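You operate a simulated robot arm through the tools that you are given. There is no shell and no other tool. Be economical: measure what you need, move in short steps, check, and stop when the job is done.

You are at the controls of a simulated robot arm. One attempt, no reset.

## Task
Press both riser clamps home and tighten their wing nuts.
Fine: each clamp home before its nut is tightened; the main switch stays off.

It is judged by the outcome, as a careful person would: the job done as asked, and still so three seconds after it is handed in. It fails if anything else is knocked over, pushed out of place, dropped, spilled or broken.

## Robot
A 7-joint arm with a two-finger parallel gripper, fixed in place. Base frame: the origin is at the foot of the arm, x ahead of it, y to its left, z up. Units: m, rad, N and s.
With the tool pointing down near the work surface it reaches from about 0.12 to 0.66 m from the base axis. Its first joint turns from -1.152 to 1.152 rad. Payload 2.4 kg.
The TCP is the grasp point between the finger pads, 0.03 m short of the fingertips. In the tool frame z runs along the fingers and y along their closing line. The gripper opens to 0.094 m. The fingers are 0.028 m wide and 0.01 m thick; the gripper's body (0.05 by 0.096 m) begins 0.055 m behind the TCP.
Orientation is told as [roll, pitch, yaw] about the base's x, y, z axes, in that order, counted from this pose: with the fingers straight down and closing along the base's y, the tool's x points along the base's -x, its y along +y and its z along -z.

## Interface
- The arm moves only by the tool drive_tool. Its argument "series" is text: rows parted by semicolons, each of 7 numbers parted by spaces: the shift along the tool's x, y, z in m, then the turn, a rotation vector about the tool's x, y, z in rad, then the closure, from 0 (fully open) to 1 (shut). In form: x y z wx wy wz jaw; .... A call has 1 to 12 rows; each row shifts and turns the commanded pose from where the row before left it, along the tool's axes as they then stand. Rows are played at 5 a second. More than 0.05 m and 0.15 rad between two rows, or a gripper value outside its range, and nothing of the call is played. A pose out of reach is approached as far as the arm can. The call stops where the force on the tool passes 90 N (or 10 N more than at its start, if that is more) or the arm is blocked; 0.2 s more then pass. Each finger travels about 0.153 m/s and halts on what it meets, pressing with about 43 N; the grip force reading is that of the motor and also rises with nothing between the fingers. The clock runs only during rows and for 0.2 s after the last one: add rows that do not move to give the fingers time. The reply holds the time, the measured pose of the TCP, the force on the tool along the base axes, the opening and the grip force, in the units named above and with some noise.
- Cameras (640 x 400 px; columns grow to the right, rows downward): "scene" is fixed at [0.0472, 0.474, 1.4691]; the picture's right is [-0.69, -0.72, 0.00], its down [-0.23, 0.22, -0.95] and it looks along [0.68, -0.66, -0.32] (base axes); focal length 329 px, centre (320, 200). "wrist" rides on the gripper at [-0.037, 0, -0.058] in the tool frame; the picture's right is [0.00, -1.00, 0.00], its down [0.97, 0.00, -0.24] and it looks along [0.24, 0.00, 0.97] (tool axes); focal length 218 px, centre (320, 200).
- get_image(camera): a new picture of that camera. No time passes.
- measure_at(camera, pixels): for up to 12 pixels [column, row] of the newest picture of that camera ("zoom" is the newest enlarged one), the place [x, y, z] in the base frame of the surface seen there, good to about 0.003 m. No time passes.
- close_up(camera, box): a new picture of the part [left, top, right, bottom] of that camera's present view, enlarged. No time passes.
- job_done(): hands the job in; it is judged then, once.

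Keep the steps short. Do not move on a guess: measure, check each grasp and each placing, and mend mistakes. In all there are 80 turns and 54 pictures (those below and enlarged ones count). Leave the gripper open and the arm clear of the work at the hand-in unless told otherwise, and finish with a single line.

The tools are called as name(argument=value, ...) on one line, values as JSON. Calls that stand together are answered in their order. drive_tool: Moves the arm, as the interface text tells. Its arguments: {"type":"object","properties":{"series":{"type":"string"}},"required":["series"]} The other tools are called the same way: get_image (camera) takes a picture; measure_at (camera, pixels) gives the place of the surface under pixels of a picture; close_up (camera, box) takes an enlarged picture of a part of a camera's view; job_done () hands the job in.

At the start:

```text
t: 0.0
eef_pos: [0.3363, 0.0891, 1.33]
tool_rot: [0.0, 0.002, 0.001]
force: [0.1, 0.0, -0.1]
grip_width: 0.094
grip_force: 0.0
```

scene: 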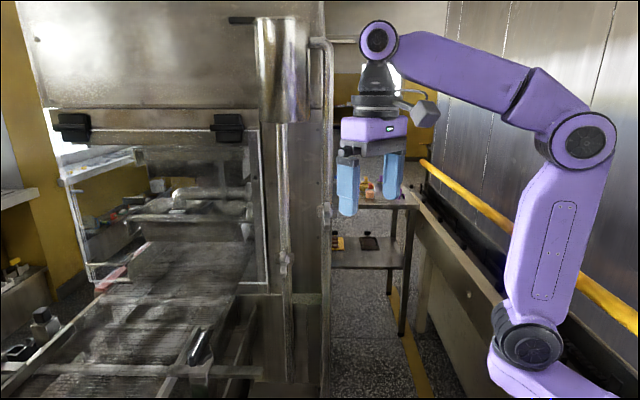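
wrist: 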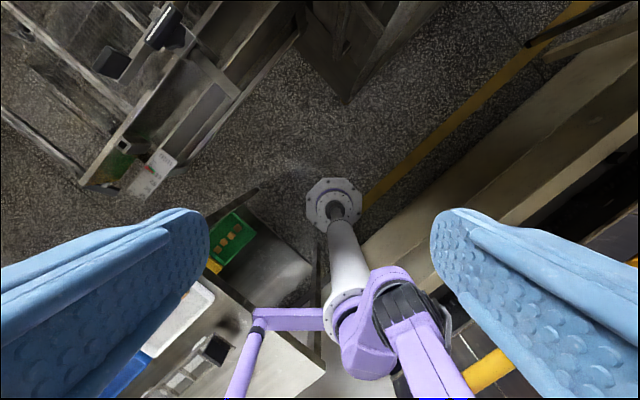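

I can't yet make out the clamps or the switch in the first pictures. I'll take fresh pictures from both cameras.

get_image(camera="scene")

get_image(camera="wrist")

```text
51 pictures are left
```

scene: 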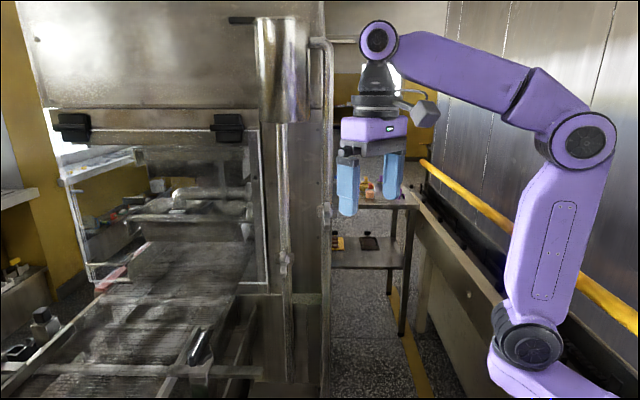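

```text
50 pictures are left
```

wrist: 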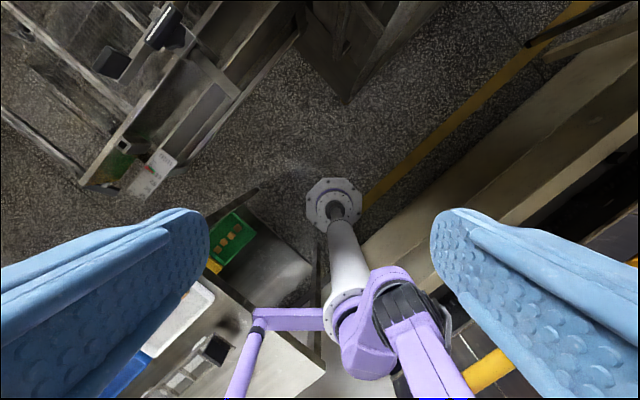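

There's a vertical pipe with fittings around columns 255-335. I'll enlarge that part, and also the left side, then measure a few points.

close_up(camera="scene", box=[230, 100, 360, 300])

close_up(camera="scene", box=[20, 60, 270, 220])

measure_at(camera="scene", pixels=[[285, 262], [325, 213], [228, 127], [73, 128], [200, 345], [283, 160], [283, 70], [310, 340], [370, 190], [368, 242], [40, 315], [400, 270]])

```text
2.00 times, centred on (295, 200) of scene
```

zoom: 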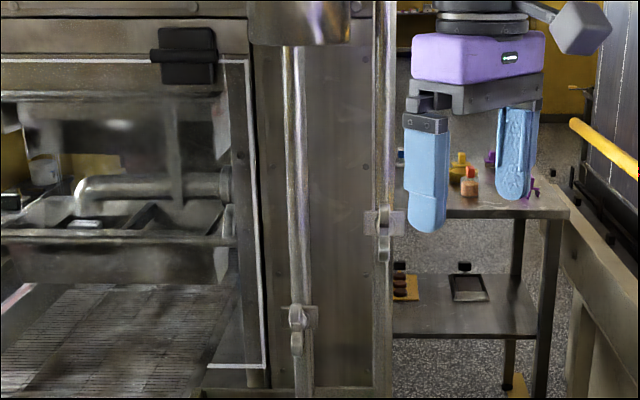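

```text
2.50 times, centred on (145, 140) of scene
```

zoom: 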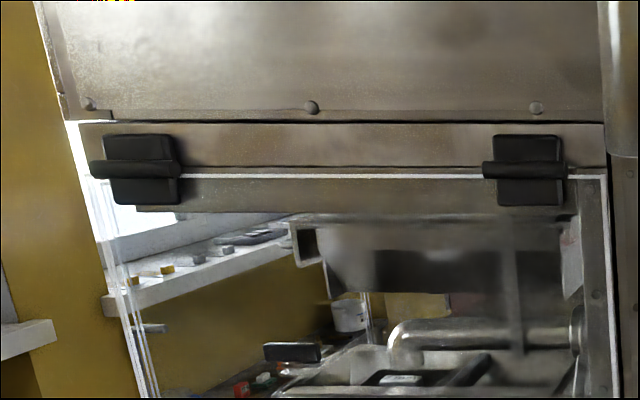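

```text
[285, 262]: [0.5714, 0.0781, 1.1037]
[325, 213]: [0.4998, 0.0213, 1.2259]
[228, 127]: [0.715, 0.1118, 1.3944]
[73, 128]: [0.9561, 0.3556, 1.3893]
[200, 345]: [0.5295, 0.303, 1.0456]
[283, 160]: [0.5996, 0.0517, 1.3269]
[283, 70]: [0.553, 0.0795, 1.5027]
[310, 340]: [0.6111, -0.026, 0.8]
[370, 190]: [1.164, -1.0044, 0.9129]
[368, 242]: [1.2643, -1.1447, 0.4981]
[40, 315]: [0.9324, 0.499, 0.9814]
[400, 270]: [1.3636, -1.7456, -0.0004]
```

The two clamps look to be on the risers at about [0.57, 0.08, 1.10] and [0.50, 0.02, 1.23]. I'll enlarge each one.

close_up(camera="scene", box=[261, 240, 309, 290])

measure_at(camera="zoom", pixels=[[320, 200], [290, 130], [320, 130], [350, 130], [300, 160], [340, 160], [320, 250], [320, 300], [250, 150], [390, 150], [320, 90], [320, 340]])

close_up(camera="scene", box=[303, 194, 351, 244])

measure_at(camera="zoom", pixels=[[320, 200], [290, 130], [320, 130], [350, 130], [300, 160], [340, 160], [320, 250], [320, 300], [250, 150], [390, 150], [320, 90], [320, 340]])

```text
8.00 times, centred on (285, 265) of scene
```

zoom: 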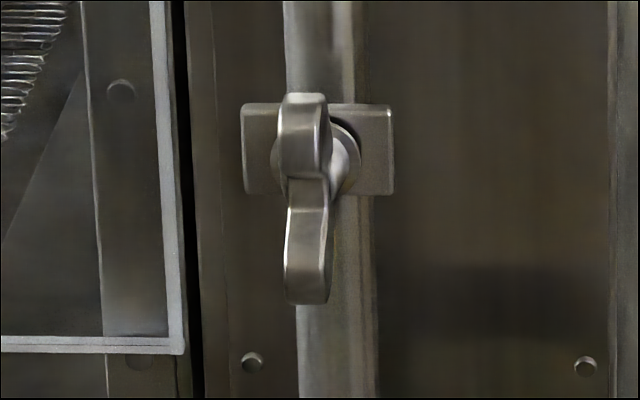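

```text
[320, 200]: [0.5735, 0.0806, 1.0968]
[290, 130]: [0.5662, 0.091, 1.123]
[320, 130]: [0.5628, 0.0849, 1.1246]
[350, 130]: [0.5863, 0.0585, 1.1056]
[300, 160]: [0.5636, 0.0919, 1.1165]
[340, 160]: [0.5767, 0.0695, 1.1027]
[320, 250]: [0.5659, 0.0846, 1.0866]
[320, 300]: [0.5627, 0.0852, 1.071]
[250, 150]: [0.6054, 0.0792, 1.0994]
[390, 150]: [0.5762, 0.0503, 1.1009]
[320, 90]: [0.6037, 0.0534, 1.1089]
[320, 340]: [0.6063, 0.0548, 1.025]
```

```text
8.00 times, centred on (327, 219) of scene
```

zoom: 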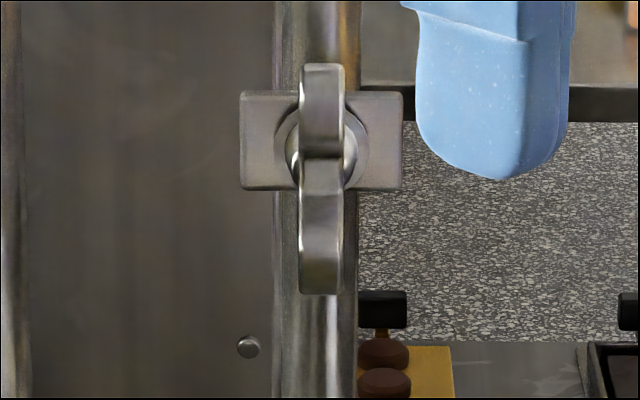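

```text
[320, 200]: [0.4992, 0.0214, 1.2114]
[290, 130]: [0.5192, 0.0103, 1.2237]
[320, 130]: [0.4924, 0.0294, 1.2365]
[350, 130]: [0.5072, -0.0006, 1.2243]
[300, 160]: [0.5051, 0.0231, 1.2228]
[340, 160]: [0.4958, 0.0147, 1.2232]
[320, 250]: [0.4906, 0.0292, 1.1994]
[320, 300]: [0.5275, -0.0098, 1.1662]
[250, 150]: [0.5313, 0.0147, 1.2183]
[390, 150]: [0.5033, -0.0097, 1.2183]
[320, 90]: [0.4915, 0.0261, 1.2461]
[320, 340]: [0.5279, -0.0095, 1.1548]
```

Both clamps are clear now. Each has a plate on a vertical riser, with a wing nut standing upright in front. The panel normal points towards about [-0.69, 0.72, 0]. Next I'll measure the points I need for clearance, and look for the main switch around (200,345) and (242,20).

measure_at(camera="wrist", pixels=[[340, 95], [100, 150], [165, 30], [150, 170], [230, 240], [190, 370], [300, 350], [340, 240], [390, 340], [230, 60], [560, 300], [90, 390]])

close_up(camera="scene", box=[130, 290, 290, 400])

close_up(camera="scene", box=[210, 0, 370, 100])

measure_at(camera="zoom", pixels=[[140, 80], [280, 100], [280, 350], [460, 180], [470, 380], [590, 160], [70, 80], [380, 200]])

```text
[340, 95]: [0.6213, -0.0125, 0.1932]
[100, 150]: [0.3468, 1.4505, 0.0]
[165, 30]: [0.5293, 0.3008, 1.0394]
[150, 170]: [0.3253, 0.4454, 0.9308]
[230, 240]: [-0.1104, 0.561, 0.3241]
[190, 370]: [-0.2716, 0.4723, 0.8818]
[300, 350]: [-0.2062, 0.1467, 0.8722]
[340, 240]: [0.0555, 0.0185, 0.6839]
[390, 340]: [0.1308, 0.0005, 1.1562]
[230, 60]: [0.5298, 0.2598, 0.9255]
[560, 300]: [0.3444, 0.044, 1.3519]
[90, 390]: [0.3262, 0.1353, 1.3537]
```

```text
3.64 times, centred on (210, 345) of scene
```

zoom: 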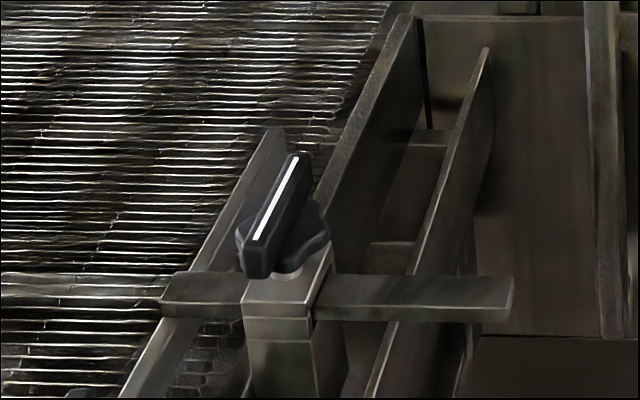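

```text
4.00 times, centred on (290, 50) of scene
```

zoom: 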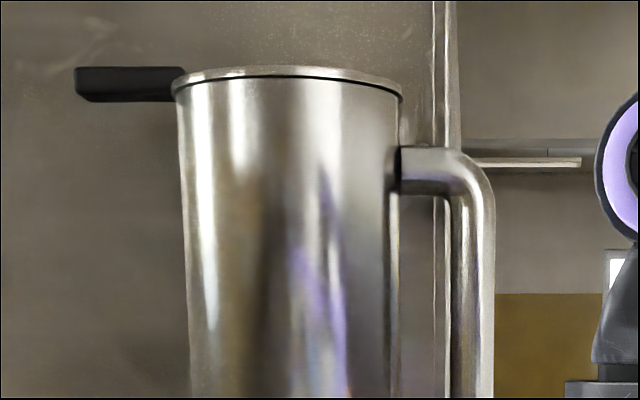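

```text
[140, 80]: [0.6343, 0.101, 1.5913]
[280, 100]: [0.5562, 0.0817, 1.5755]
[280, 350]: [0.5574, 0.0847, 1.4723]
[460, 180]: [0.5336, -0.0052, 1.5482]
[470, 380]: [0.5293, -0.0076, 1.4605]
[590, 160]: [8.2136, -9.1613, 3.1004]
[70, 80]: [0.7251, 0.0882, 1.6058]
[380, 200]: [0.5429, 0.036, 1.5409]
```

The main switch is the black rotary knob at about [0.53, 0.30, 1.05], and I'll keep well away from it. Now I'll turn the tool in place, about 0.806 rad of yaw, so its closing line lies along the panel.

drive_tool(series="0 0 0 0 0 0.1343 0; 0 0 0 0 0 0.1343 0; 0 0 0 0 0 0.1343 0; 0 0 0 0 0 0.1343 0; 0 0 0 0 0 0.1343 0; 0 0 0 0 0 0.1343 0")

```text
t: 1.4
eef_pos: [0.3365, 0.091, 1.3312]
tool_rot: [0.0, 0.001, -0.808]
force: [-0.8, -0.3, 0.1]
grip_width: 0.0941
grip_force: 0.0
```

The yaw is right at -0.808. Next I'll pitch the fingers up towards the panel, half of the way first.

drive_tool(series="0 0 0 0 -0.1428 0 0; 0 0 0 0 -0.1428 0 0; 0 0 0 0 -0.1428 0 0; 0 0 0 0 -0.1428 0 0; 0 0 0 0 -0.1428 0 0; 0 0 0 0 -0.1428 0 0")

drive_tool(series="0 0 0 0 -0.1428 0 0; 0 0 0 0 -0.1428 0 0; 0 0 0 0 -0.1428 0 0; 0 0 0 0 -0.1428 0 0; 0 0 0 0 -0.1428 0 0")

get_image(camera="wrist")

get_image(camera="scene")

```text
t: 2.8
eef_pos: [0.3369, 0.0902, 1.3319]
tool_rot: [0.002, -0.859, -0.806]
force: [-0.9, 0.0, -0.4]
grip_width: 0.0939
grip_force: 0.0
```

```text
t: 4.0
eef_pos: [0.3365, 0.0899, 1.3312]
tool_rot: [2.565, -1.569, 2.915]
force: [0.2, -1.1, -0.3]
grip_width: 0.0938
grip_force: 0.1
```

```text
43 pictures are left
```

wrist: 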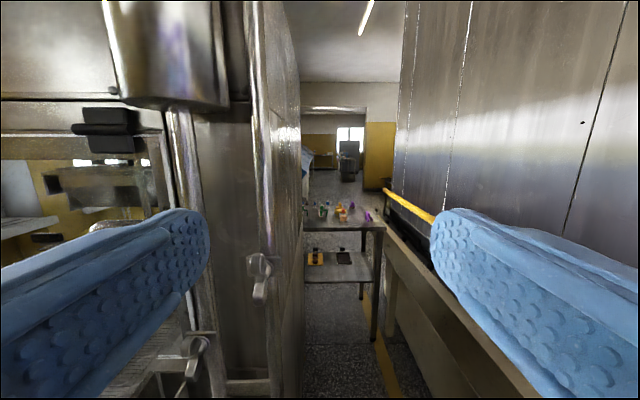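

```text
42 pictures are left
```

scene: 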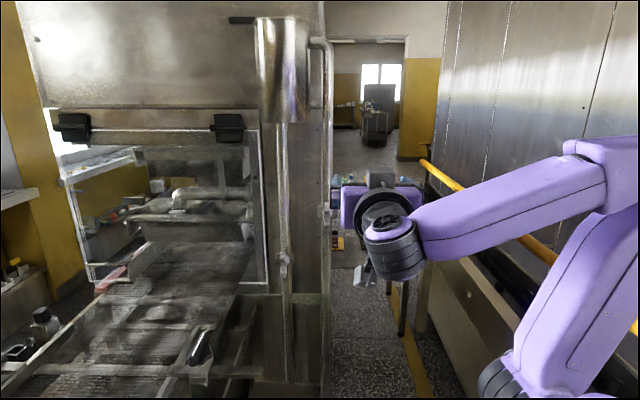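

The tool now points horizontally at the machine. I'll measure panel points across its width to get the panel's exact direction, plus the clamp plates' ends.

measure_at(camera="scene", pixels=[[268, 300], [315, 300], [305, 150], [270, 200], [60, 80], [240, 85], [100, 50], [220, 50], [310, 250], [300, 200]])

close_up(camera="wrist", box=[165, 230, 325, 400])

```text
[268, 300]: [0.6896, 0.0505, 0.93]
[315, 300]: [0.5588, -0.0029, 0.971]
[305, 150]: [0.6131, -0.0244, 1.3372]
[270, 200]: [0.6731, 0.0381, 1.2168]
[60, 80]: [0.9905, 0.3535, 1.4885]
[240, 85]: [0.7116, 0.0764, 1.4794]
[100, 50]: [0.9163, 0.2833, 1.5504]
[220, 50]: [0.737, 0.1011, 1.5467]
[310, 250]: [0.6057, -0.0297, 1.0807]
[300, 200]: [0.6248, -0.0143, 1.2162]
```

```text
2.35 times, centred on (245, 315) of wrist
```

zoom: 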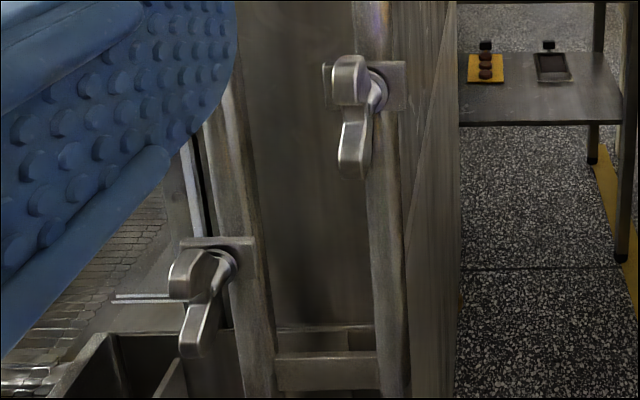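

The panel direction measures 45°, so I'll trim the yaw by 0.02 rad. I'm starting with the upper-right clamp, whose nut centre is at about [0.517, 0.003, 1.221]. I'll bring the tool to its height and in line with it, stopping about 4 cm short, with the jaws at about 26 mm.

drive_tool(series="0 0 0 -0.0206 0 0 0; 0.037 0.022 0 0 0 0 0; 0.037 0.022 0 0 0 0 0.4; 0.036 0.022 0 0 0 0 0.72; 0 0 0.04 0 0 0 0.72; 0 0 0.045 0 0 0 0.72; 0 0 0 0 0 0 0.72")

get_image(camera="wrist")

close_up(camera="scene", box=[260, 150, 420, 300])

```text
t: 5.6
eef_pos: [0.4438, 0.0761, 1.2221]
tool_rot: [1.028, -1.572, -1.812]
force: [1.0, -0.3, 0.7]
grip_width: 0.0265
grip_force: 0.1
```

```text
40 pictures are left
```

wrist: 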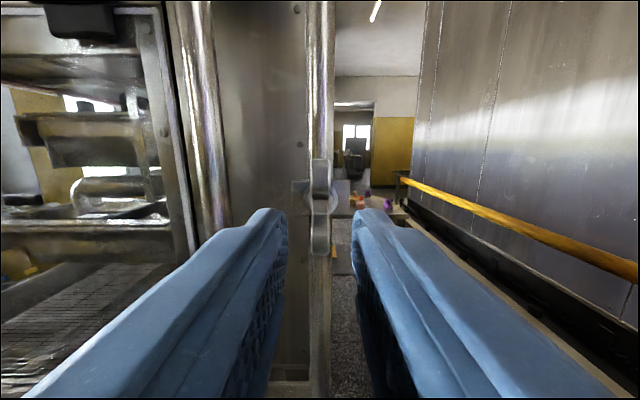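

```text
2.67 times, centred on (340, 225) of scene
```

zoom: 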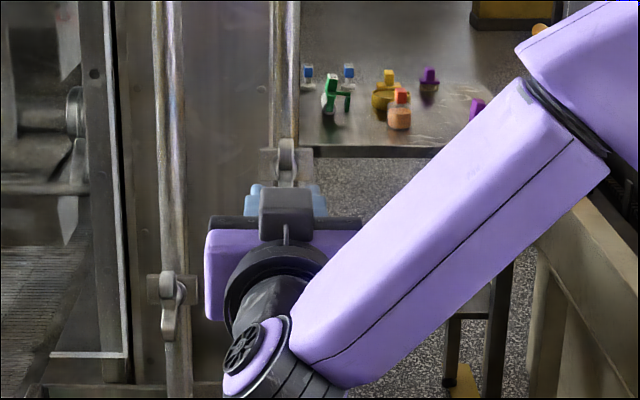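

The nut sits midway between the fingers, with the wing at column 321. The plate is near row 193, and row 196 is expected for the tool axis. I'll check this with an enlarged view and measurements.

close_up(camera="wrist", box=[272, 140, 368, 260])

measure_at(camera="wrist", pixels=[[296, 193], [305, 193], [341, 193], [346, 193], [320, 175], [320, 240], [321, 165], [320, 120]])

```text
3.33 times, centred on (320, 200) of wrist
```

zoom: 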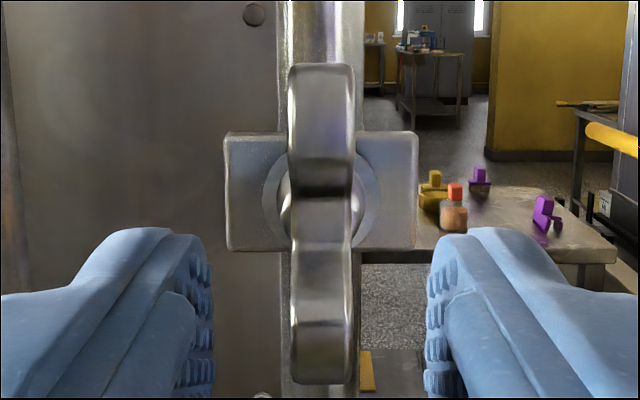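

```text
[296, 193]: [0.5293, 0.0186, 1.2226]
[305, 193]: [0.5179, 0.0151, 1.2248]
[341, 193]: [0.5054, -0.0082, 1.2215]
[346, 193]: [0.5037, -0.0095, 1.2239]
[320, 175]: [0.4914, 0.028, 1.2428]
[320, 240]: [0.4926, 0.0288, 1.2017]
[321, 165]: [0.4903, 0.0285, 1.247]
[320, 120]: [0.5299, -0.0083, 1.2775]
```

Everything lines up: the plate's front is at n≈-0.362 and its centre at z≈1.222. I'll move forward 6.6 cm so the fingers straddle the wing, just short of the plate.

drive_tool(series="0 0 0.022 0 0 0 0.72; 0 0 0.022 0 0 0 0.72; 0 0 0.022 0 0 0 0.72; 0 0 0 0 0 0 0.72")

close_up(camera="wrist", box=[240, 100, 400, 260])

```text
t: 6.6
eef_pos: [0.4897, 0.03, 1.2203]
tool_rot: [-0.111, -1.57, -0.672]
force: [0.7, -0.1, -0.3]
grip_width: 0.0263
grip_force: 0.0
```

```text
2.50 times, centred on (320, 180) of wrist
```

zoom: 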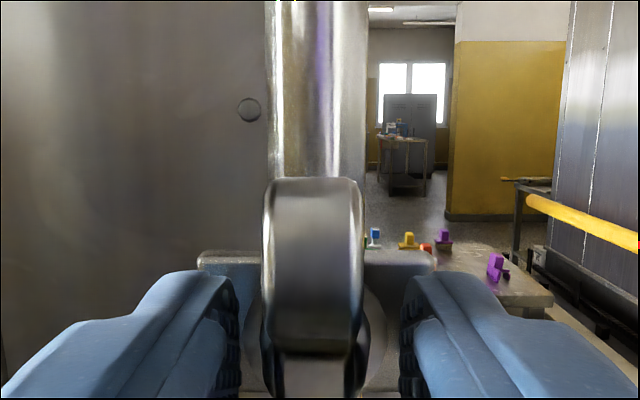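

Both fingers straddle the wing in front of the plate, and there is no contact force. I'll press forward in 3 mm steps.

drive_tool(series="0 0 0.003 0 0 0 0.72; 0 0 0.003 0 0 0 0.72; 0 0 0.003 0 0 0 0.72; 0 0 0.003 0 0 0 0.72; 0 0 0 0 0 0 0.72")

```text
t: 7.8
eef_pos: [0.4986, 0.0208, 1.2209]
tool_rot: [1.397, -1.57, -2.184]
force: [2.0, 2.7, 0.8]
grip_width: 0.0279
grip_force: 1.7
```

There's light contact now, 2-3 N. I'll keep pressing.

drive_tool(series="0 0 0.003 0 0 0 0.72; 0 0 0.003 0 0 0 0.72; 0 0 0.003 0 0 0 0.72; 0 0 0 0 0 0 0.72")

close_up(camera="wrist", box=[240, 100, 400, 260])

```text
t: 8.8
eef_pos: [0.5019, 0.0164, 1.2205]
tool_rot: [-1.714, -1.572, 0.932]
force: [-44.3, 22.7, -1.0]
grip_width: 0.0273
grip_force: 0.6
```

```text
2.50 times, centred on (320, 180) of wrist
```

zoom: 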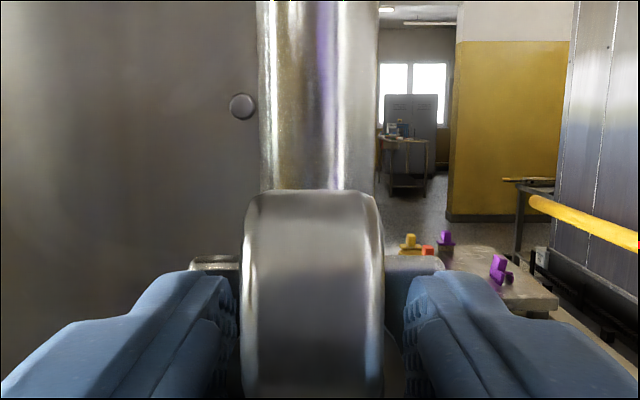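

Resistance rose to about 50 N with the plate at n≈-0.373, right against the riser. I'll push a little harder to see whether it gives.

drive_tool(series="0 0 0.002 0 0 0 0.72; 0 0 0.002 0 0 0 0.72; 0 0 0 0 0 0 0.72")

```text
t: 9.6
eef_pos: [0.5041, 0.0163, 1.2208]
tool_rot: [-2.616, -1.569, 1.832]
force: [-75.1, 35.3, 0.3]
grip_width: 0.0274
grip_force: 1.0
```

It's solid: 83 N with hardly any travel. I'll back off and see whether the clamp stays in place.

drive_tool(series="0 0 -0.008 0 0 0 0.72; 0 0 -0.02 0 0 0 0.72; 0 0 -0.03 0 0 0 0.72; 0 0 -0.02 0 0 0 0.72; 0 0 0 0 0 0 0.72")

close_up(camera="wrist", box=[272, 140, 368, 260])

measure_at(camera="zoom", pixels=[[245, 160], [245, 230], [400, 160], [400, 230], [320, 100], [320, 150], [320, 280], [320, 340], [320, 30]])

```text
t: 10.8
eef_pos: [0.4517, 0.0663, 1.2188]
tool_rot: [1.062, -1.571, -1.843]
force: [0.1, 0.3, -0.3]
grip_width: 0.0263
grip_force: 0.0
```

```text
3.33 times, centred on (320, 200) of wrist
```

zoom: 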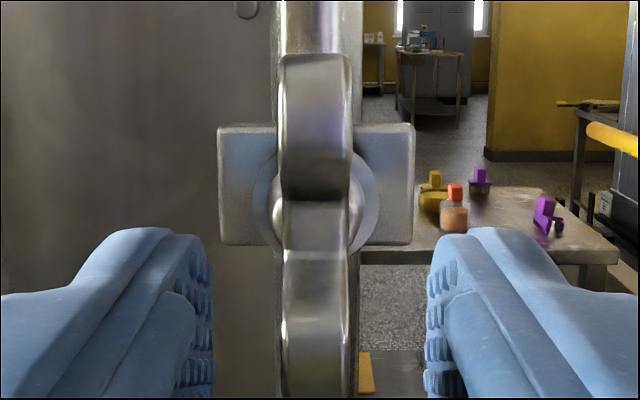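

```text
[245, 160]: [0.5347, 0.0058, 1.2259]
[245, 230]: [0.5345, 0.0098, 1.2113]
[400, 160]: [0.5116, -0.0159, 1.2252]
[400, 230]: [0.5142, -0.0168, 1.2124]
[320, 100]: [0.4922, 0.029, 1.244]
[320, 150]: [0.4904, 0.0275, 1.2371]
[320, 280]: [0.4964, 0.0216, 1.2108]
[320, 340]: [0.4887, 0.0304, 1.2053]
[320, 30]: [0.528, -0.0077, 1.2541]
```

The plate moved in 11 mm, from n≈-0.362 to -0.373, and it stays there. The nut did not move. Next I'll go forward so only the front part of the wing is between the pads, then close on it.

drive_tool(series="0 0.0008 0.02 0 0 0 0.72; 0 0 0.0185 0 0 0 0.72; 0 0 0 0 0 0 0.72; 0 0 0 0 0 0 0.95; 0 0 0 0 0 0 0.95; 0 0 0 0 0 0 0.95")

close_up(camera="wrist", box=[240, 120, 400, 280])

```text
t: 12.2
eef_pos: [0.4819, 0.0396, 1.2194]
tool_rot: [0.521, -1.571, -1.305]
force: [0.4, -2.1, 1.8]
grip_width: 0.012
grip_force: 45.2
```

```text
2.50 times, centred on (320, 200) of wrist
```

zoom: 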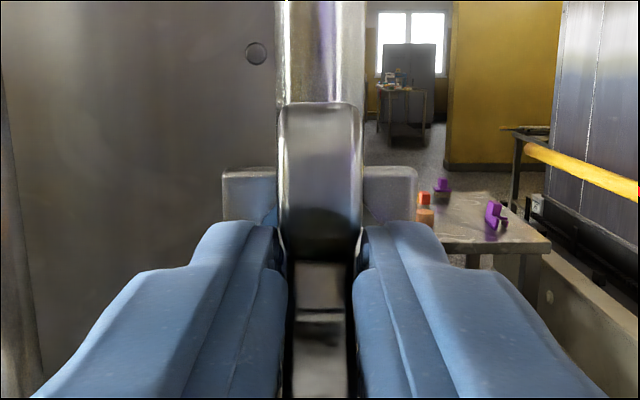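

The jaws hold the wing at 12 mm opening. I'll turn clockwise as seen from the front (+z) by 0.4 rad and watch the reply.

drive_tool(series="0 0 0 0 0 0.1 0.95; 0 0 0 0 0 0.1 0.95; 0 0 0 0 0 0.1 0.95; 0 0 0 0 0 0.1 0.95; 0 0 0 0 0 0 0.95")

close_up(camera="wrist", box=[240, 120, 400, 280])

```text
t: 13.4
eef_pos: [0.4806, 0.039, 1.2205]
tool_rot: [1.564, -1.169, -2.351]
force: [16.8, -10.4, -11.9]
grip_width: 0.0122
grip_force: 45.1
```

```text
2.50 times, centred on (320, 200) of wrist
```

zoom: 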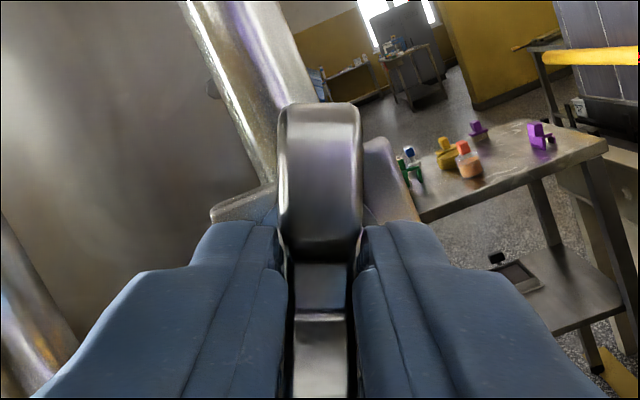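

The wing turns with the fingers, and I feel a pull of about 19 N inward, so the nut is advancing along its thread. I'll keep turning and follow it inward a little with each row.

drive_tool(series="0.0005 0 0.0012 0 0 0 0.95; 0 0 0.0003 0 0 0.1 0.95; 0 0 0.0003 0 0 0.1 0.95; 0 0 0.0003 0 0 0.1 0.95; 0 0 0.0003 0 0 0.1 0.95; 0 0 0 0 0 0 0.95")

```text
t: 14.3
eef_pos: [0.482, 0.0383, 1.2201]
tool_rot: [1.574, -0.961, -2.375]
force: [-40.3, 11.1, 5.1]
grip_width: 0.0121
grip_force: 44.5
out of reach, approached as far as the arm can: row 4
stopped in row 4: the force on the tool passed its limit (the readings are from after the stop); the commanded pose is now the measured one
```

At 0.61 rad of turn a wrist limit was reached and the call stopped. I'll open, back off and check how the nut stands.

drive_tool(series="0 0 0 0 0 0 0.95; 0 0 0 0 0 0 0.7; 0 0 0 0 0 0 0.7; 0 0 -0.03 0 0 0 0.7; 0 0 -0.03 0 0 0 0.7; 0 0 0 0 0 -0.1 0.7; 0 0 0 0 0 -0.15 0.7; 0 0 0 0 0 -0.15 0.7; 0 0 0 0 0 -0.15 0.7; 0 0 0 0 0 -0.06 0.7;0 0 0 0 0 0 0.7")

close_up(camera="wrist", box=[272, 140, 368, 260])

measure_at(camera="zoom", pixels=[[245, 180], [400, 180], [320, 190], [300, 130], [290, 110], [345, 260], [350, 280]])

```text
t: 16.7
eef_pos: [0.4438, 0.0807, 1.2198]
tool_rot: [-0.056, -1.568, -0.747]
force: [0.4, -0.2, -0.2]
grip_width: 0.0282
grip_force: 0.0
```

```text
3.33 times, centred on (320, 200) of wrist
```

zoom: 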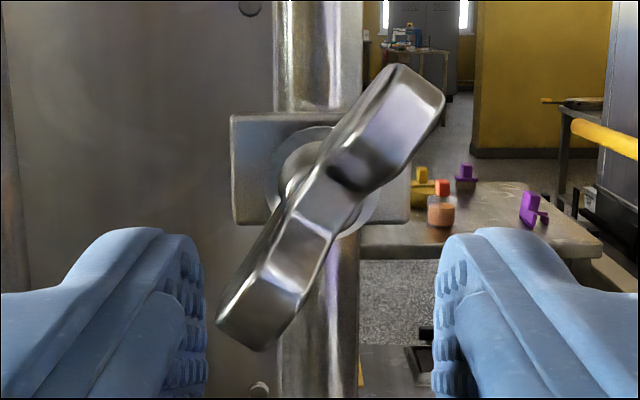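

```text
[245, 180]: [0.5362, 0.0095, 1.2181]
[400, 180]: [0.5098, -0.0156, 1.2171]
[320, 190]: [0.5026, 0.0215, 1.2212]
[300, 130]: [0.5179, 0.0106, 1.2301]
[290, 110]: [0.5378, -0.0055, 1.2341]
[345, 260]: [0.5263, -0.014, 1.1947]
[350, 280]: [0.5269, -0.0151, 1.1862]
```

The wing has turned about 0.6 rad and the plate is still home. My tool's yaw slipped by about 0.02 and it sits 3 mm to the side, so I'll correct both. Then I'll wind the wrist back 2.5 rad, clear of the nut, so I can regrip the wing the other way round and have plenty of turn left.

drive_tool(series="-0.001 -0.0025 -0.01 -0.018 0 0 0.7; 0 0 0 0 0 -0.15 0.7; 0 0 0 0 0 -0.15 0.7; 0 0 0 0 0 -0.15 0.7; 0 0 0 0 0 -0.15 0.7; 0 0 0 0 0 -0.15 0.7; 0 0 0 0 0 -0.15 0.7; 0 0 0 0 0 -0.15 0.7; 0 0 0 0 0 -0.15 0.7; 0 0 0 0 0 -0.15 0.7; 0 0 0 0 0 0 0.7")

drive_tool(series="0 0 0 0 0 -0.15 0.7; 0 0 0 0 0 -0.15 0.7; 0 0 0 0 0 -0.15 0.7; 0 0 0 0 0 -0.15 0.7; 0 0 0 0 0 -0.15 0.7; 0 0 0 0 0 -0.15 0.7; 0 0 0 0 0 -0.15 0.7; 0 0 0 0 0 -0.14 0.7; 0 0 0 0 0 0 0.7")

get_image(camera="wrist")

```text
t: 19.1
eef_pos: [0.4366, 0.0854, 1.2208]
tool_rot: [-1.567, -0.221, 0.785]
force: [0.8, -0.3, -0.7]
grip_width: 0.0281
grip_force: 0.1
```

```text
t: 21.1
eef_pos: [0.4355, 0.0848, 1.2196]
tool_rot: [-1.563, 0.967, 0.789]
force: [0.4, 0.5, 0.2]
grip_width: 0.0282
grip_force: 0.1
```

```text
31 pictures are left
```

wrist: 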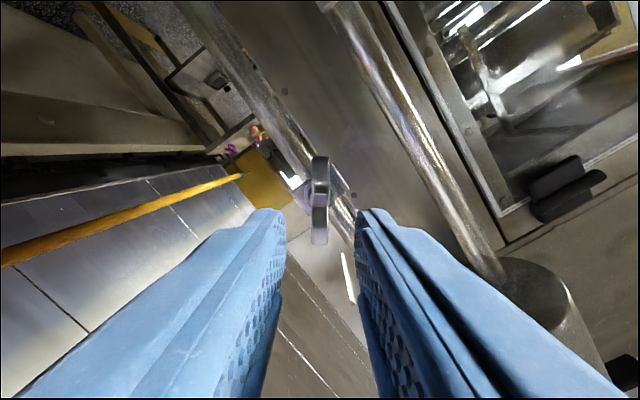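

The wing now lies exactly between the fingers at column 319. I'll go forward 6.4 cm and close.

drive_tool(series="0 0.0005 0.03 0 0 0 0.7; 0 0 0.034 0 0 0 0.7; 0 0 0 0 0 0 0.7; 0 0 0 0 0 0 0.95; 0 0 0 0 0 0 0.95; 0 0 0 0 0 0 0.95")

close_up(camera="wrist", box=[240, 120, 400, 280])

```text
t: 22.5
eef_pos: [0.4818, 0.039, 1.219]
tool_rot: [-1.568, 0.964, 0.789]
force: [11.9, 0.3, 5.2]
grip_width: 0.012
grip_force: 44.9
```

```text
2.50 times, centred on (320, 200) of wrist
```

zoom: 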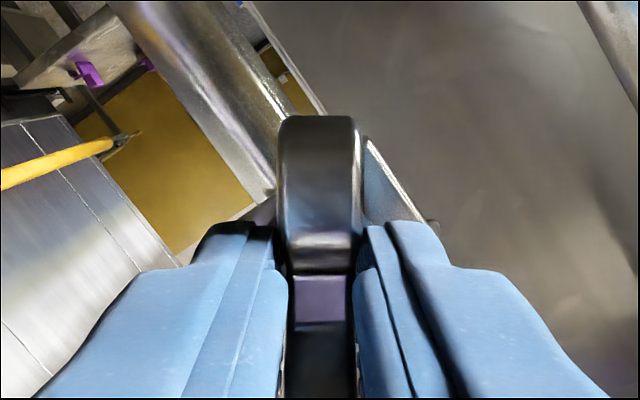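

I have a good grip at 12 mm. I'll turn 0.5 rad clockwise and then read the forces.

drive_tool(series="0 0 0.0002 0 0 0.1 0.95; 0 0 0.0002 0 0 0.1 0.95; 0 0 0.0002 0 0 0.1 0.95; 0 0 0.0002 0 0 0.1 0.95; 0 0 0.0002 0 0 0.1 0.95; 0 0 0 0 0 0 0.95")

```text
t: 23.9
eef_pos: [0.4826, 0.0395, 1.2199]
tool_rot: [-1.572, 0.465, 0.788]
force: [23.5, 0.4, 8.7]
grip_width: 0.0115
grip_force: 45.0
```

The nut pulls inward at about 16 N and sideways at about 17 N. I'll ease the tool about 1 mm that way and keep turning, following the nut inward.

drive_tool(series="-0.0007 -0.0009 0.0008 0 0 0 0.95; 0 0 0.00033 0 0 0.1 0.95; 0 0 0.00033 0 0 0.1 0.95; 0 0 0.00033 0 0 0.1 0.95; 0 0 0.00033 0 0 0.1 0.95; 0 0 0.00033 0 0 0.1 0.95; 0 0 0.00033 0 0 0.1 0.95; 0 0 0 0 0 0 0.95")

```text
t: 25.7
eef_pos: [0.4823, 0.0401, 1.2202]
tool_rot: [-1.569, -0.132, 0.788]
force: [-19.4, 19.8, 4.3]
grip_width: 0.0149
grip_force: 45.5
```

The push is now outward at 27 N and the opening has grown to 15 mm. I'll look before going on.

close_up(camera="wrist", box=[240, 120, 400, 280])

```text
2.50 times, centred on (320, 200) of wrist
```

zoom: 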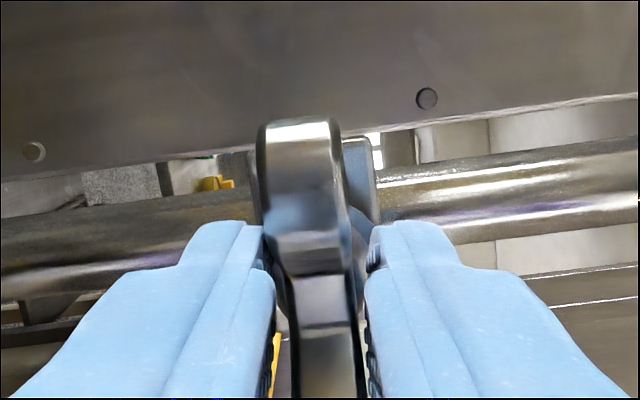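

The wing now lags the fingers by about 0.13 rad, so the nut has stopped at about a quarter turn, which looks like tight. I'll release, back off and check.

drive_tool(series="0 0 0 0 0 -0.13 0.95; 0 0 0 0 0 0 0.7; 0 0 0 0 0 0 0.7; 0 0 -0.03 0 0 0 0.7; 0 0 -0.034 0 0 0 0.7; 0 0 0 0 0 0 0.7")

close_up(camera="wrist", box=[272, 140, 368, 260])

measure_at(camera="zoom", pixels=[[320, 110], [320, 190], [320, 280], [320, 330], [380, 150], [375, 240], [260, 190], [280, 150]])

close_up(camera="scene", box=[260, 150, 420, 300])

```text
t: 27.1
eef_pos: [0.437, 0.0831, 1.2201]
tool_rot: [-1.568, -0.005, 0.786]
force: [0.8, 0.3, 0.3]
grip_width: 0.0281
grip_force: 0.0
```

```text
3.33 times, centred on (320, 200) of wrist
```

zoom: 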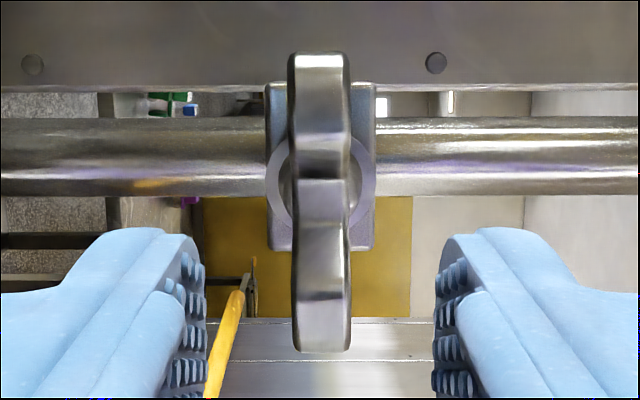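

```text
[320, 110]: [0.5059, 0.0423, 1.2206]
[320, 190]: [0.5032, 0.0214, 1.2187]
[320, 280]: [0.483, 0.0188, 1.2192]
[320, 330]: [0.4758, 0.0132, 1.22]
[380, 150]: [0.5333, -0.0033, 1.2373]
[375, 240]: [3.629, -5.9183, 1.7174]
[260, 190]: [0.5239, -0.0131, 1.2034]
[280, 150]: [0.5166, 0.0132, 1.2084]
```

```text
2.67 times, centred on (340, 225) of scene
```

zoom: 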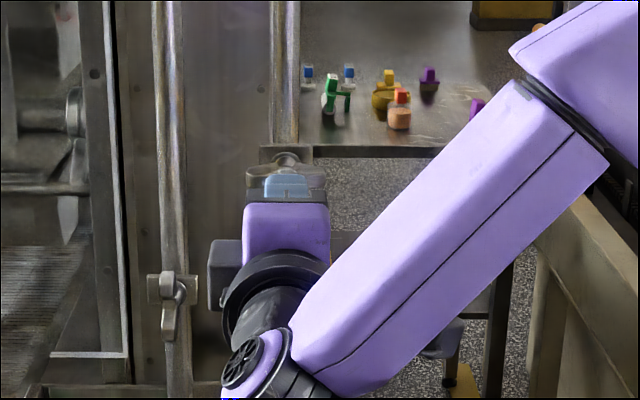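

The first nut is now horizontal, exactly a quarter turn, and it wouldn't go further. The plate is home. Before going to the lower-left clamp, I'll measure what lies below and beside it.

measure_at(camera="scene", pixels=[[250, 372], [235, 330], [200, 330], [270, 330], [285, 340], [262, 370], [245, 280], [200, 350], [205, 335], [197, 355], [285, 380], [225, 370]])

close_up(camera="scene", box=[261, 240, 309, 290])

measure_at(camera="zoom", pixels=[[250, 120], [250, 180], [380, 120], [380, 180], [305, 110], [305, 150], [308, 250], [308, 280]])

```text
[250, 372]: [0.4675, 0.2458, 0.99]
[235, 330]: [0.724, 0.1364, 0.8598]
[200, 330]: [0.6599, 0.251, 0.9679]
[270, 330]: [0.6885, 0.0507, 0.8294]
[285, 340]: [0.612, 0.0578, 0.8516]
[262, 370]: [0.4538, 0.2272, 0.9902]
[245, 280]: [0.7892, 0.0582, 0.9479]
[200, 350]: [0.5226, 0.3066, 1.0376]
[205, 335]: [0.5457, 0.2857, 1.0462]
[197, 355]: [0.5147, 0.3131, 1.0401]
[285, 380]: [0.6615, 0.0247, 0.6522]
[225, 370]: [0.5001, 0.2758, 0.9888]
```

```text
8.00 times, centred on (285, 265) of scene
```

zoom: 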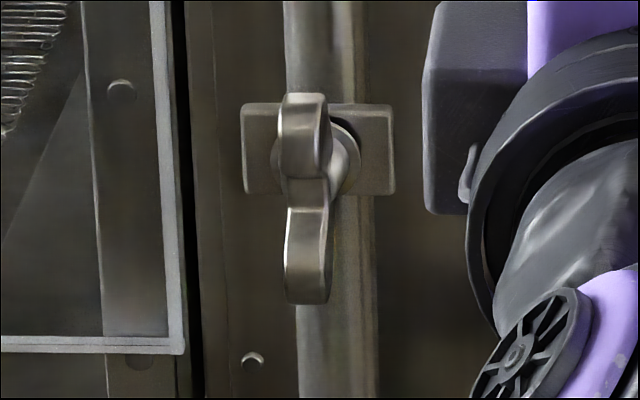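

```text
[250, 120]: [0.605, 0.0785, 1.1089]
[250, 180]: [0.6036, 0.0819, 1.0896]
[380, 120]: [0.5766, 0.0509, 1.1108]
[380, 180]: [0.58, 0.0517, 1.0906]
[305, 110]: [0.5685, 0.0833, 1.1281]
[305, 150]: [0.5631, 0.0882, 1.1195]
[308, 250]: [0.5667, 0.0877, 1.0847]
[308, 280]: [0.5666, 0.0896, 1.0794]
```

The bar's end below clamp 1 is at [0.454, 0.227, 0.99]. I'll check how low my wrist parts hang compared with the tool axis.

get_image(camera="scene")

measure_at(camera="scene", pixels=[[312, 287], [320, 300], [345, 297], [305, 295], [335, 280], [355, 250], [299, 255], [380, 275], [325, 255], [385, 282]])

```text
25 pictures are left
```

scene: 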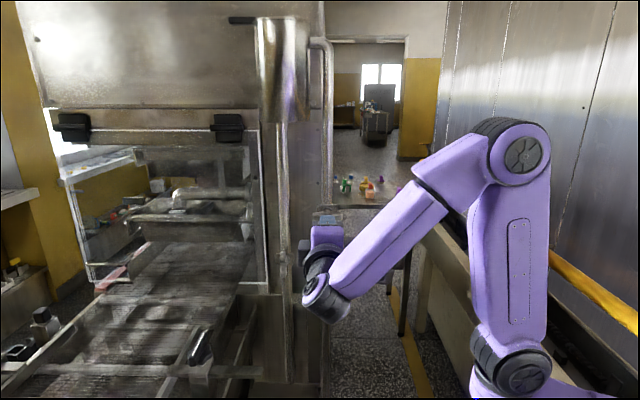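

```text
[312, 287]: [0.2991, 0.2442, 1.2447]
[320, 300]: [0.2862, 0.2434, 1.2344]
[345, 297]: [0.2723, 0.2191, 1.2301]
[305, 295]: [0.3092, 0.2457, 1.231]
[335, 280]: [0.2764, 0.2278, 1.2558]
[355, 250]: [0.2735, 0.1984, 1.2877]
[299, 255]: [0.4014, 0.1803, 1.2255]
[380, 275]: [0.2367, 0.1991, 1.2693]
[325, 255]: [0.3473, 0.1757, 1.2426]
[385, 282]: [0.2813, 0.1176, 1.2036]
```

The wrist hangs about 5 cm below the axis at most, so it stays clear of the bar and the switch. I'll move across in front of the lower-left clamp (t≈0.4635, z≈1.100), then wind the wrist back a quarter turn.

drive_tool(series="-0.032 0.04 0 0 0 0 0.7; -0.032 0.04 0 0 0 0 0.7; -0.0317 0.0397 0 0 0 0 0.7; 0 0 0 0 0 0 0.7")

drive_tool(series="0 0 0 0 0 -0.1428 0.7; 0 0 0 0 0 -0.1428 0.7; 0 0 0 0 0 -0.1428 0.7; 0 0 0 0 0 -0.1428 0.7; 0 0 0 0 0 -0.1428 0.7; 0 0 0 0 0 -0.1428 0.7; 0 0 0 0 0 -0.1428 0.7; 0 0 0 0 0 -0.1428 0.7; 0 0 0 0 0 -0.1428 0.7; 0 0 0 0 0 -0.1428 0.7; 0 0 0 0 0 -0.1428 0.7; 0 0 0 0 0 0 0.7")

get_image(camera="wrist")

get_image(camera="scene")

```text
refused: row 1 steps farther than a row can; nothing moved
```

```text
t: 29.7
eef_pos: [0.4371, 0.0828, 1.2187]
tool_rot: [-0.63, 1.568, 1.726]
force: [-0.2, -0.3, -0.2]
grip_width: 0.0282
grip_force: 0.1
```

```text
24 pictures are left
```

wrist: 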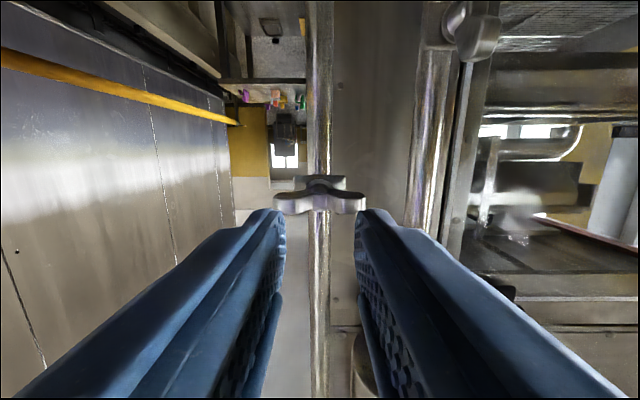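

```text
23 pictures are left
```

scene: 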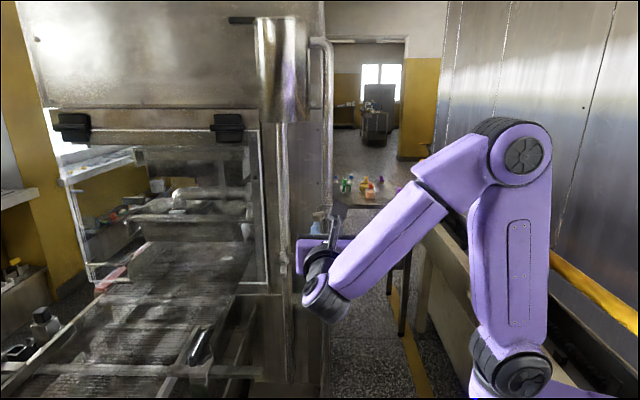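

The shift was refused because it was a hair too long per row, but the turn did play. Now I'll make the shift with four rows: tool -x is down and -y is towards clamp 1.

drive_tool(series="0 -0.024 0 0 0 0 0.7; -0.03 -0.024 0 0 0 0 0.7; -0.03 -0.024 0 0 0 0 0.7; -0.03 -0.0237 0 0 0 0 0.7; -0.0295 0 0 0 0 0 0.7; 0 0 0 0 0 0 0.7")

close_up(camera="wrist", box=[272, 140, 368, 260])

measure_at(camera="zoom", pixels=[[250, 180], [250, 220], [390, 180], [390, 220], [320, 100], [320, 150], [320, 250], [320, 300]])

get_image(camera="scene")

```text
t: 31.1
eef_pos: [0.5059, 0.1493, 1.1012]
tool_rot: [-1.041, 1.567, 1.315]
force: [0.0, 0.2, -0.1]
grip_width: 0.0283
grip_force: 0.1
```

```text
3.33 times, centred on (320, 200) of wrist
```

zoom: 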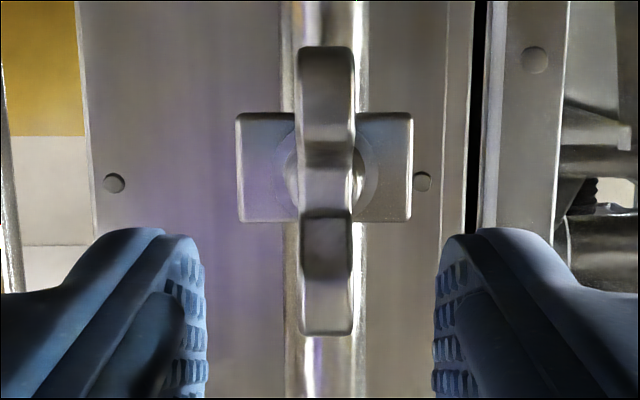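

```text
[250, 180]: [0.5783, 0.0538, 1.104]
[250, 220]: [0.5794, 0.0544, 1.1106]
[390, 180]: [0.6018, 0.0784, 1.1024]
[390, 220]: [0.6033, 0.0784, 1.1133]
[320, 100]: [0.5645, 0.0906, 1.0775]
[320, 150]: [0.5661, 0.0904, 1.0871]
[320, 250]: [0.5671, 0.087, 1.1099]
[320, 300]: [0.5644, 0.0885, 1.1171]
```

```text
21 pictures are left
```

scene: 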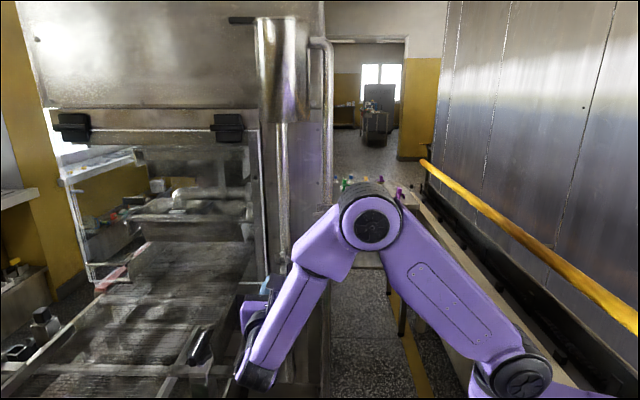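

The clamp is well centred. Before moving in I'll check the lowest wrist part, near (255,380), against the bar at z=0.99.

measure_at(camera="scene", pixels=[[255, 380], [242, 380], [268, 388], [250, 360], [240, 370], [247, 320]])

close_up(camera="scene", box=[170, 280, 330, 400])

```text
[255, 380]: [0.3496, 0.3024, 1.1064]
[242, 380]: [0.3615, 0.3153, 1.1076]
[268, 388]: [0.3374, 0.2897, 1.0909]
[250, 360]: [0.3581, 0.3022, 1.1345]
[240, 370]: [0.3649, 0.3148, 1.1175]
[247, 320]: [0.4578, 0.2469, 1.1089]
```

```text
3.33 times, centred on (250, 340) of scene
```

zoom: 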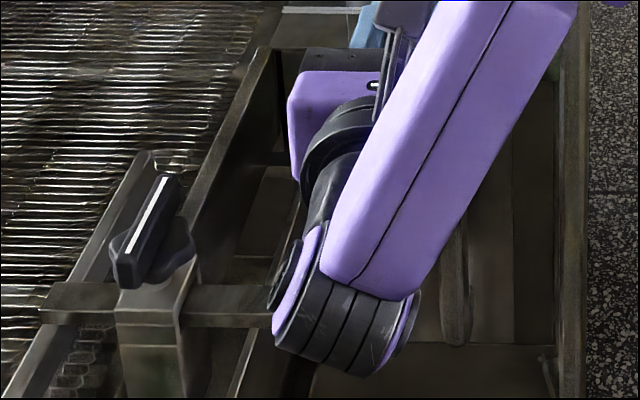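

The lowest wrist part stays above about z=1.05 and roughly 7 cm to the side of the switch. I'll move in 8.2 cm, just short of the plate.

drive_tool(series="0 -0.0008 0.03 0 0 0 0.7; 0 0 0.03 0 0 0 0.7; 0 0 0.022 0 0 0 0.7; 0 0 0 0 0 0 0.7")

close_up(camera="wrist", box=[240, 100, 400, 260])

```text
t: 32.1
eef_pos: [0.5648, 0.0921, 1.1035]
tool_rot: [-1.023, 1.566, 1.333]
force: [-0.4, -0.3, 1.2]
grip_width: 0.0284
grip_force: 0.0
```

```text
2.50 times, centred on (320, 180) of wrist
```

zoom: 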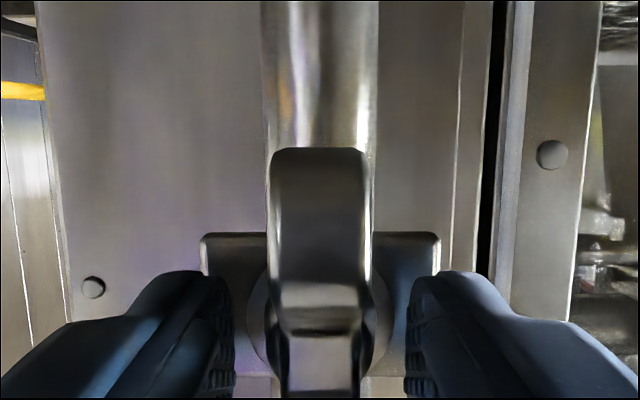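

The fingers straddle the wing symmetrically. I'll press in 3 mm steps.

drive_tool(series="0 0 0.003 0 0 0 0.7; 0 0 0.003 0 0 0 0.7; 0 0 0.003 0 0 0 0.7; 0 0 0.003 0 0 0 0.7; 0 0 0.003 0 0 0 0.7; 0 0 0 0 0 0 0.7")

```text
t: 33.5
eef_pos: [0.5755, 0.0834, 1.1001]
tool_rot: [-0.948, 1.566, 1.41]
force: [0.4, -1.0, -0.8]
grip_width: 0.0283
grip_force: 0.0
```

There's little resistance so far. I'll continue.

drive_tool(series="0 0 0.003 0 0 0 0.7; 0 0 0.002 0 0 0 0.7; 0 0 0.002 0 0 0 0.7; 0 0 0.002 0 0 0 0.7; 0 0 0 0 0 0 0.7")

close_up(camera="wrist", box=[240, 100, 400, 260])

```text
t: 34.7
eef_pos: [0.5799, 0.0816, 1.0995]
tool_rot: [-0.614, 1.568, 1.745]
force: [-50.1, 21.3, -0.4]
grip_width: 0.03
grip_force: 1.6
```

```text
2.50 times, centred on (320, 180) of wrist
```

zoom: 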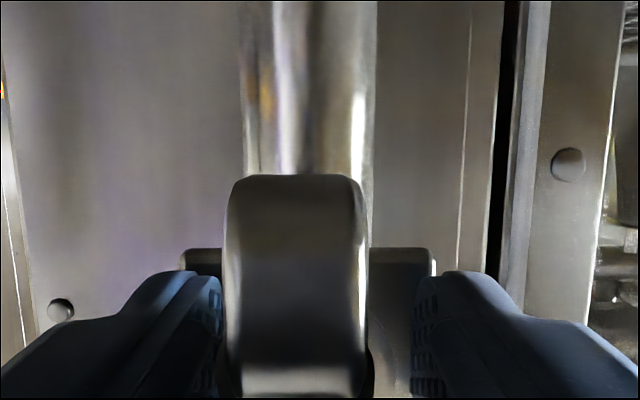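

It's now stiff at about 54 N with the plate at n≈-0.382, about 10 mm in. I'll give one firmer push to confirm, then back off and check.

drive_tool(series="0 0 0.002 0 0 0 0.7; 0 0 0.001 0 0 0 0.7; 0 0 0 0 0 0 0.7")

drive_tool(series="0 0 -0.01 0 0 0 0.7; 0 0 -0.02 0 0 0 0.7; 0 0 -0.03 0 0 0 0.7; 0 0 -0.025 0 0 0 0.7; 0 0 0 0 0 0 0.7")

close_up(camera="wrist", box=[272, 140, 368, 260])

measure_at(camera="zoom", pixels=[[250, 180], [250, 210], [390, 180], [390, 210], [320, 80], [320, 130], [320, 250], [320, 300]])

```text
t: 35.5
eef_pos: [0.5818, 0.0827, 1.1011]
tool_rot: [-0.908, 1.567, 1.459]
force: [-48.6, 31.1, 0.7]
grip_width: 0.0353
grip_force: 7.1
```

```text
t: 36.7
eef_pos: [0.5225, 0.133, 1.1005]
tool_rot: [-1.043, 1.565, 1.313]
force: [-0.2, 0.3, 0.1]
grip_width: 0.0279
grip_force: 0.0
```

```text
3.33 times, centred on (320, 200) of wrist
```

zoom: 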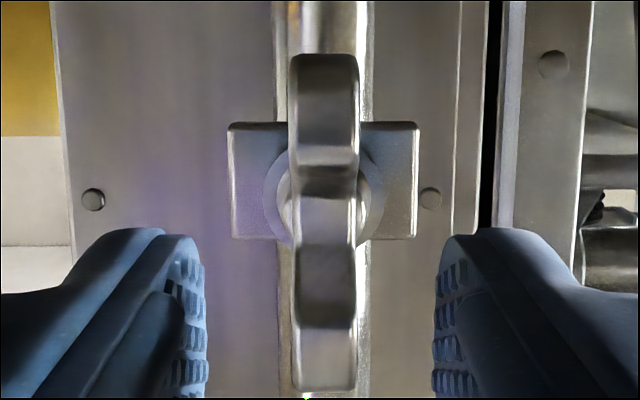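

```text
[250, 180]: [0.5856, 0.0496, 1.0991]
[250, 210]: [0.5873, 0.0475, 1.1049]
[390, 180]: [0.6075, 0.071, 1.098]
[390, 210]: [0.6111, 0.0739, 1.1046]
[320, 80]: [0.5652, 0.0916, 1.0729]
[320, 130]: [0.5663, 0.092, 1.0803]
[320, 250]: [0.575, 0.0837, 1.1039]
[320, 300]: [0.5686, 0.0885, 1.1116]
```

The plate moved from n≈-0.372 to -0.380 and the nut stayed put. The fingers spread a little at the last push. I'll compare the plate with the riser's front face, which was about 6-7 mm behind the plate at clamp 2.

measure_at(camera="zoom", pixels=[[300, 25], [315, 25], [325, 25], [335, 25], [350, 25], [325, 40], [285, 300], [240, 150], [240, 225], [405, 150], [405, 225], [280, 230]])

```text
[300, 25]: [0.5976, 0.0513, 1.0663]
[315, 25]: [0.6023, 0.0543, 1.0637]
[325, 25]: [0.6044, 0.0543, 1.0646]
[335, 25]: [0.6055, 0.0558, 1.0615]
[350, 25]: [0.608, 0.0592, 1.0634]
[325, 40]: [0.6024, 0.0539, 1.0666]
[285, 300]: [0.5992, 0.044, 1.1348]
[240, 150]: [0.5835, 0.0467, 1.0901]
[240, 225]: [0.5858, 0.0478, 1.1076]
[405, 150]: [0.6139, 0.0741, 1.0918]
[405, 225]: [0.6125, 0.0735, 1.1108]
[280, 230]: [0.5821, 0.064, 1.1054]
```

The gap from plate to riser reads 7-8 mm here against about 6 mm at clamp 2. My tool also drifted about 5 mm sideways while pushing. I'll press once more, with narrower jaws and the drift offset beforehand, to be sure it's fully home.

drive_tool(series="0 0.0015 0.03 0 0 0 0.73; 0 0 0.03 0 0 0 0.73; 0 0 0.012 0 0 0 0.73; 0 0 0.002 0 0 0 0.73; 0 0 0.002 0 0 0 0.73; 0 0 0.002 0 0 0 0.73; 0 0 0 0 0 0 0.73")

```text
t: 38.2
eef_pos: [0.5722, 0.0939, 1.1008]
tool_rot: [-0.459, 1.567, 1.92]
force: [-26.8, 8.0, 3.8]
grip_width: 0.0329
grip_force: 6.4
stopped in row 7: the force on the tool passed its limit (the readings are from after the stop); the commanded pose is now the measured one
```

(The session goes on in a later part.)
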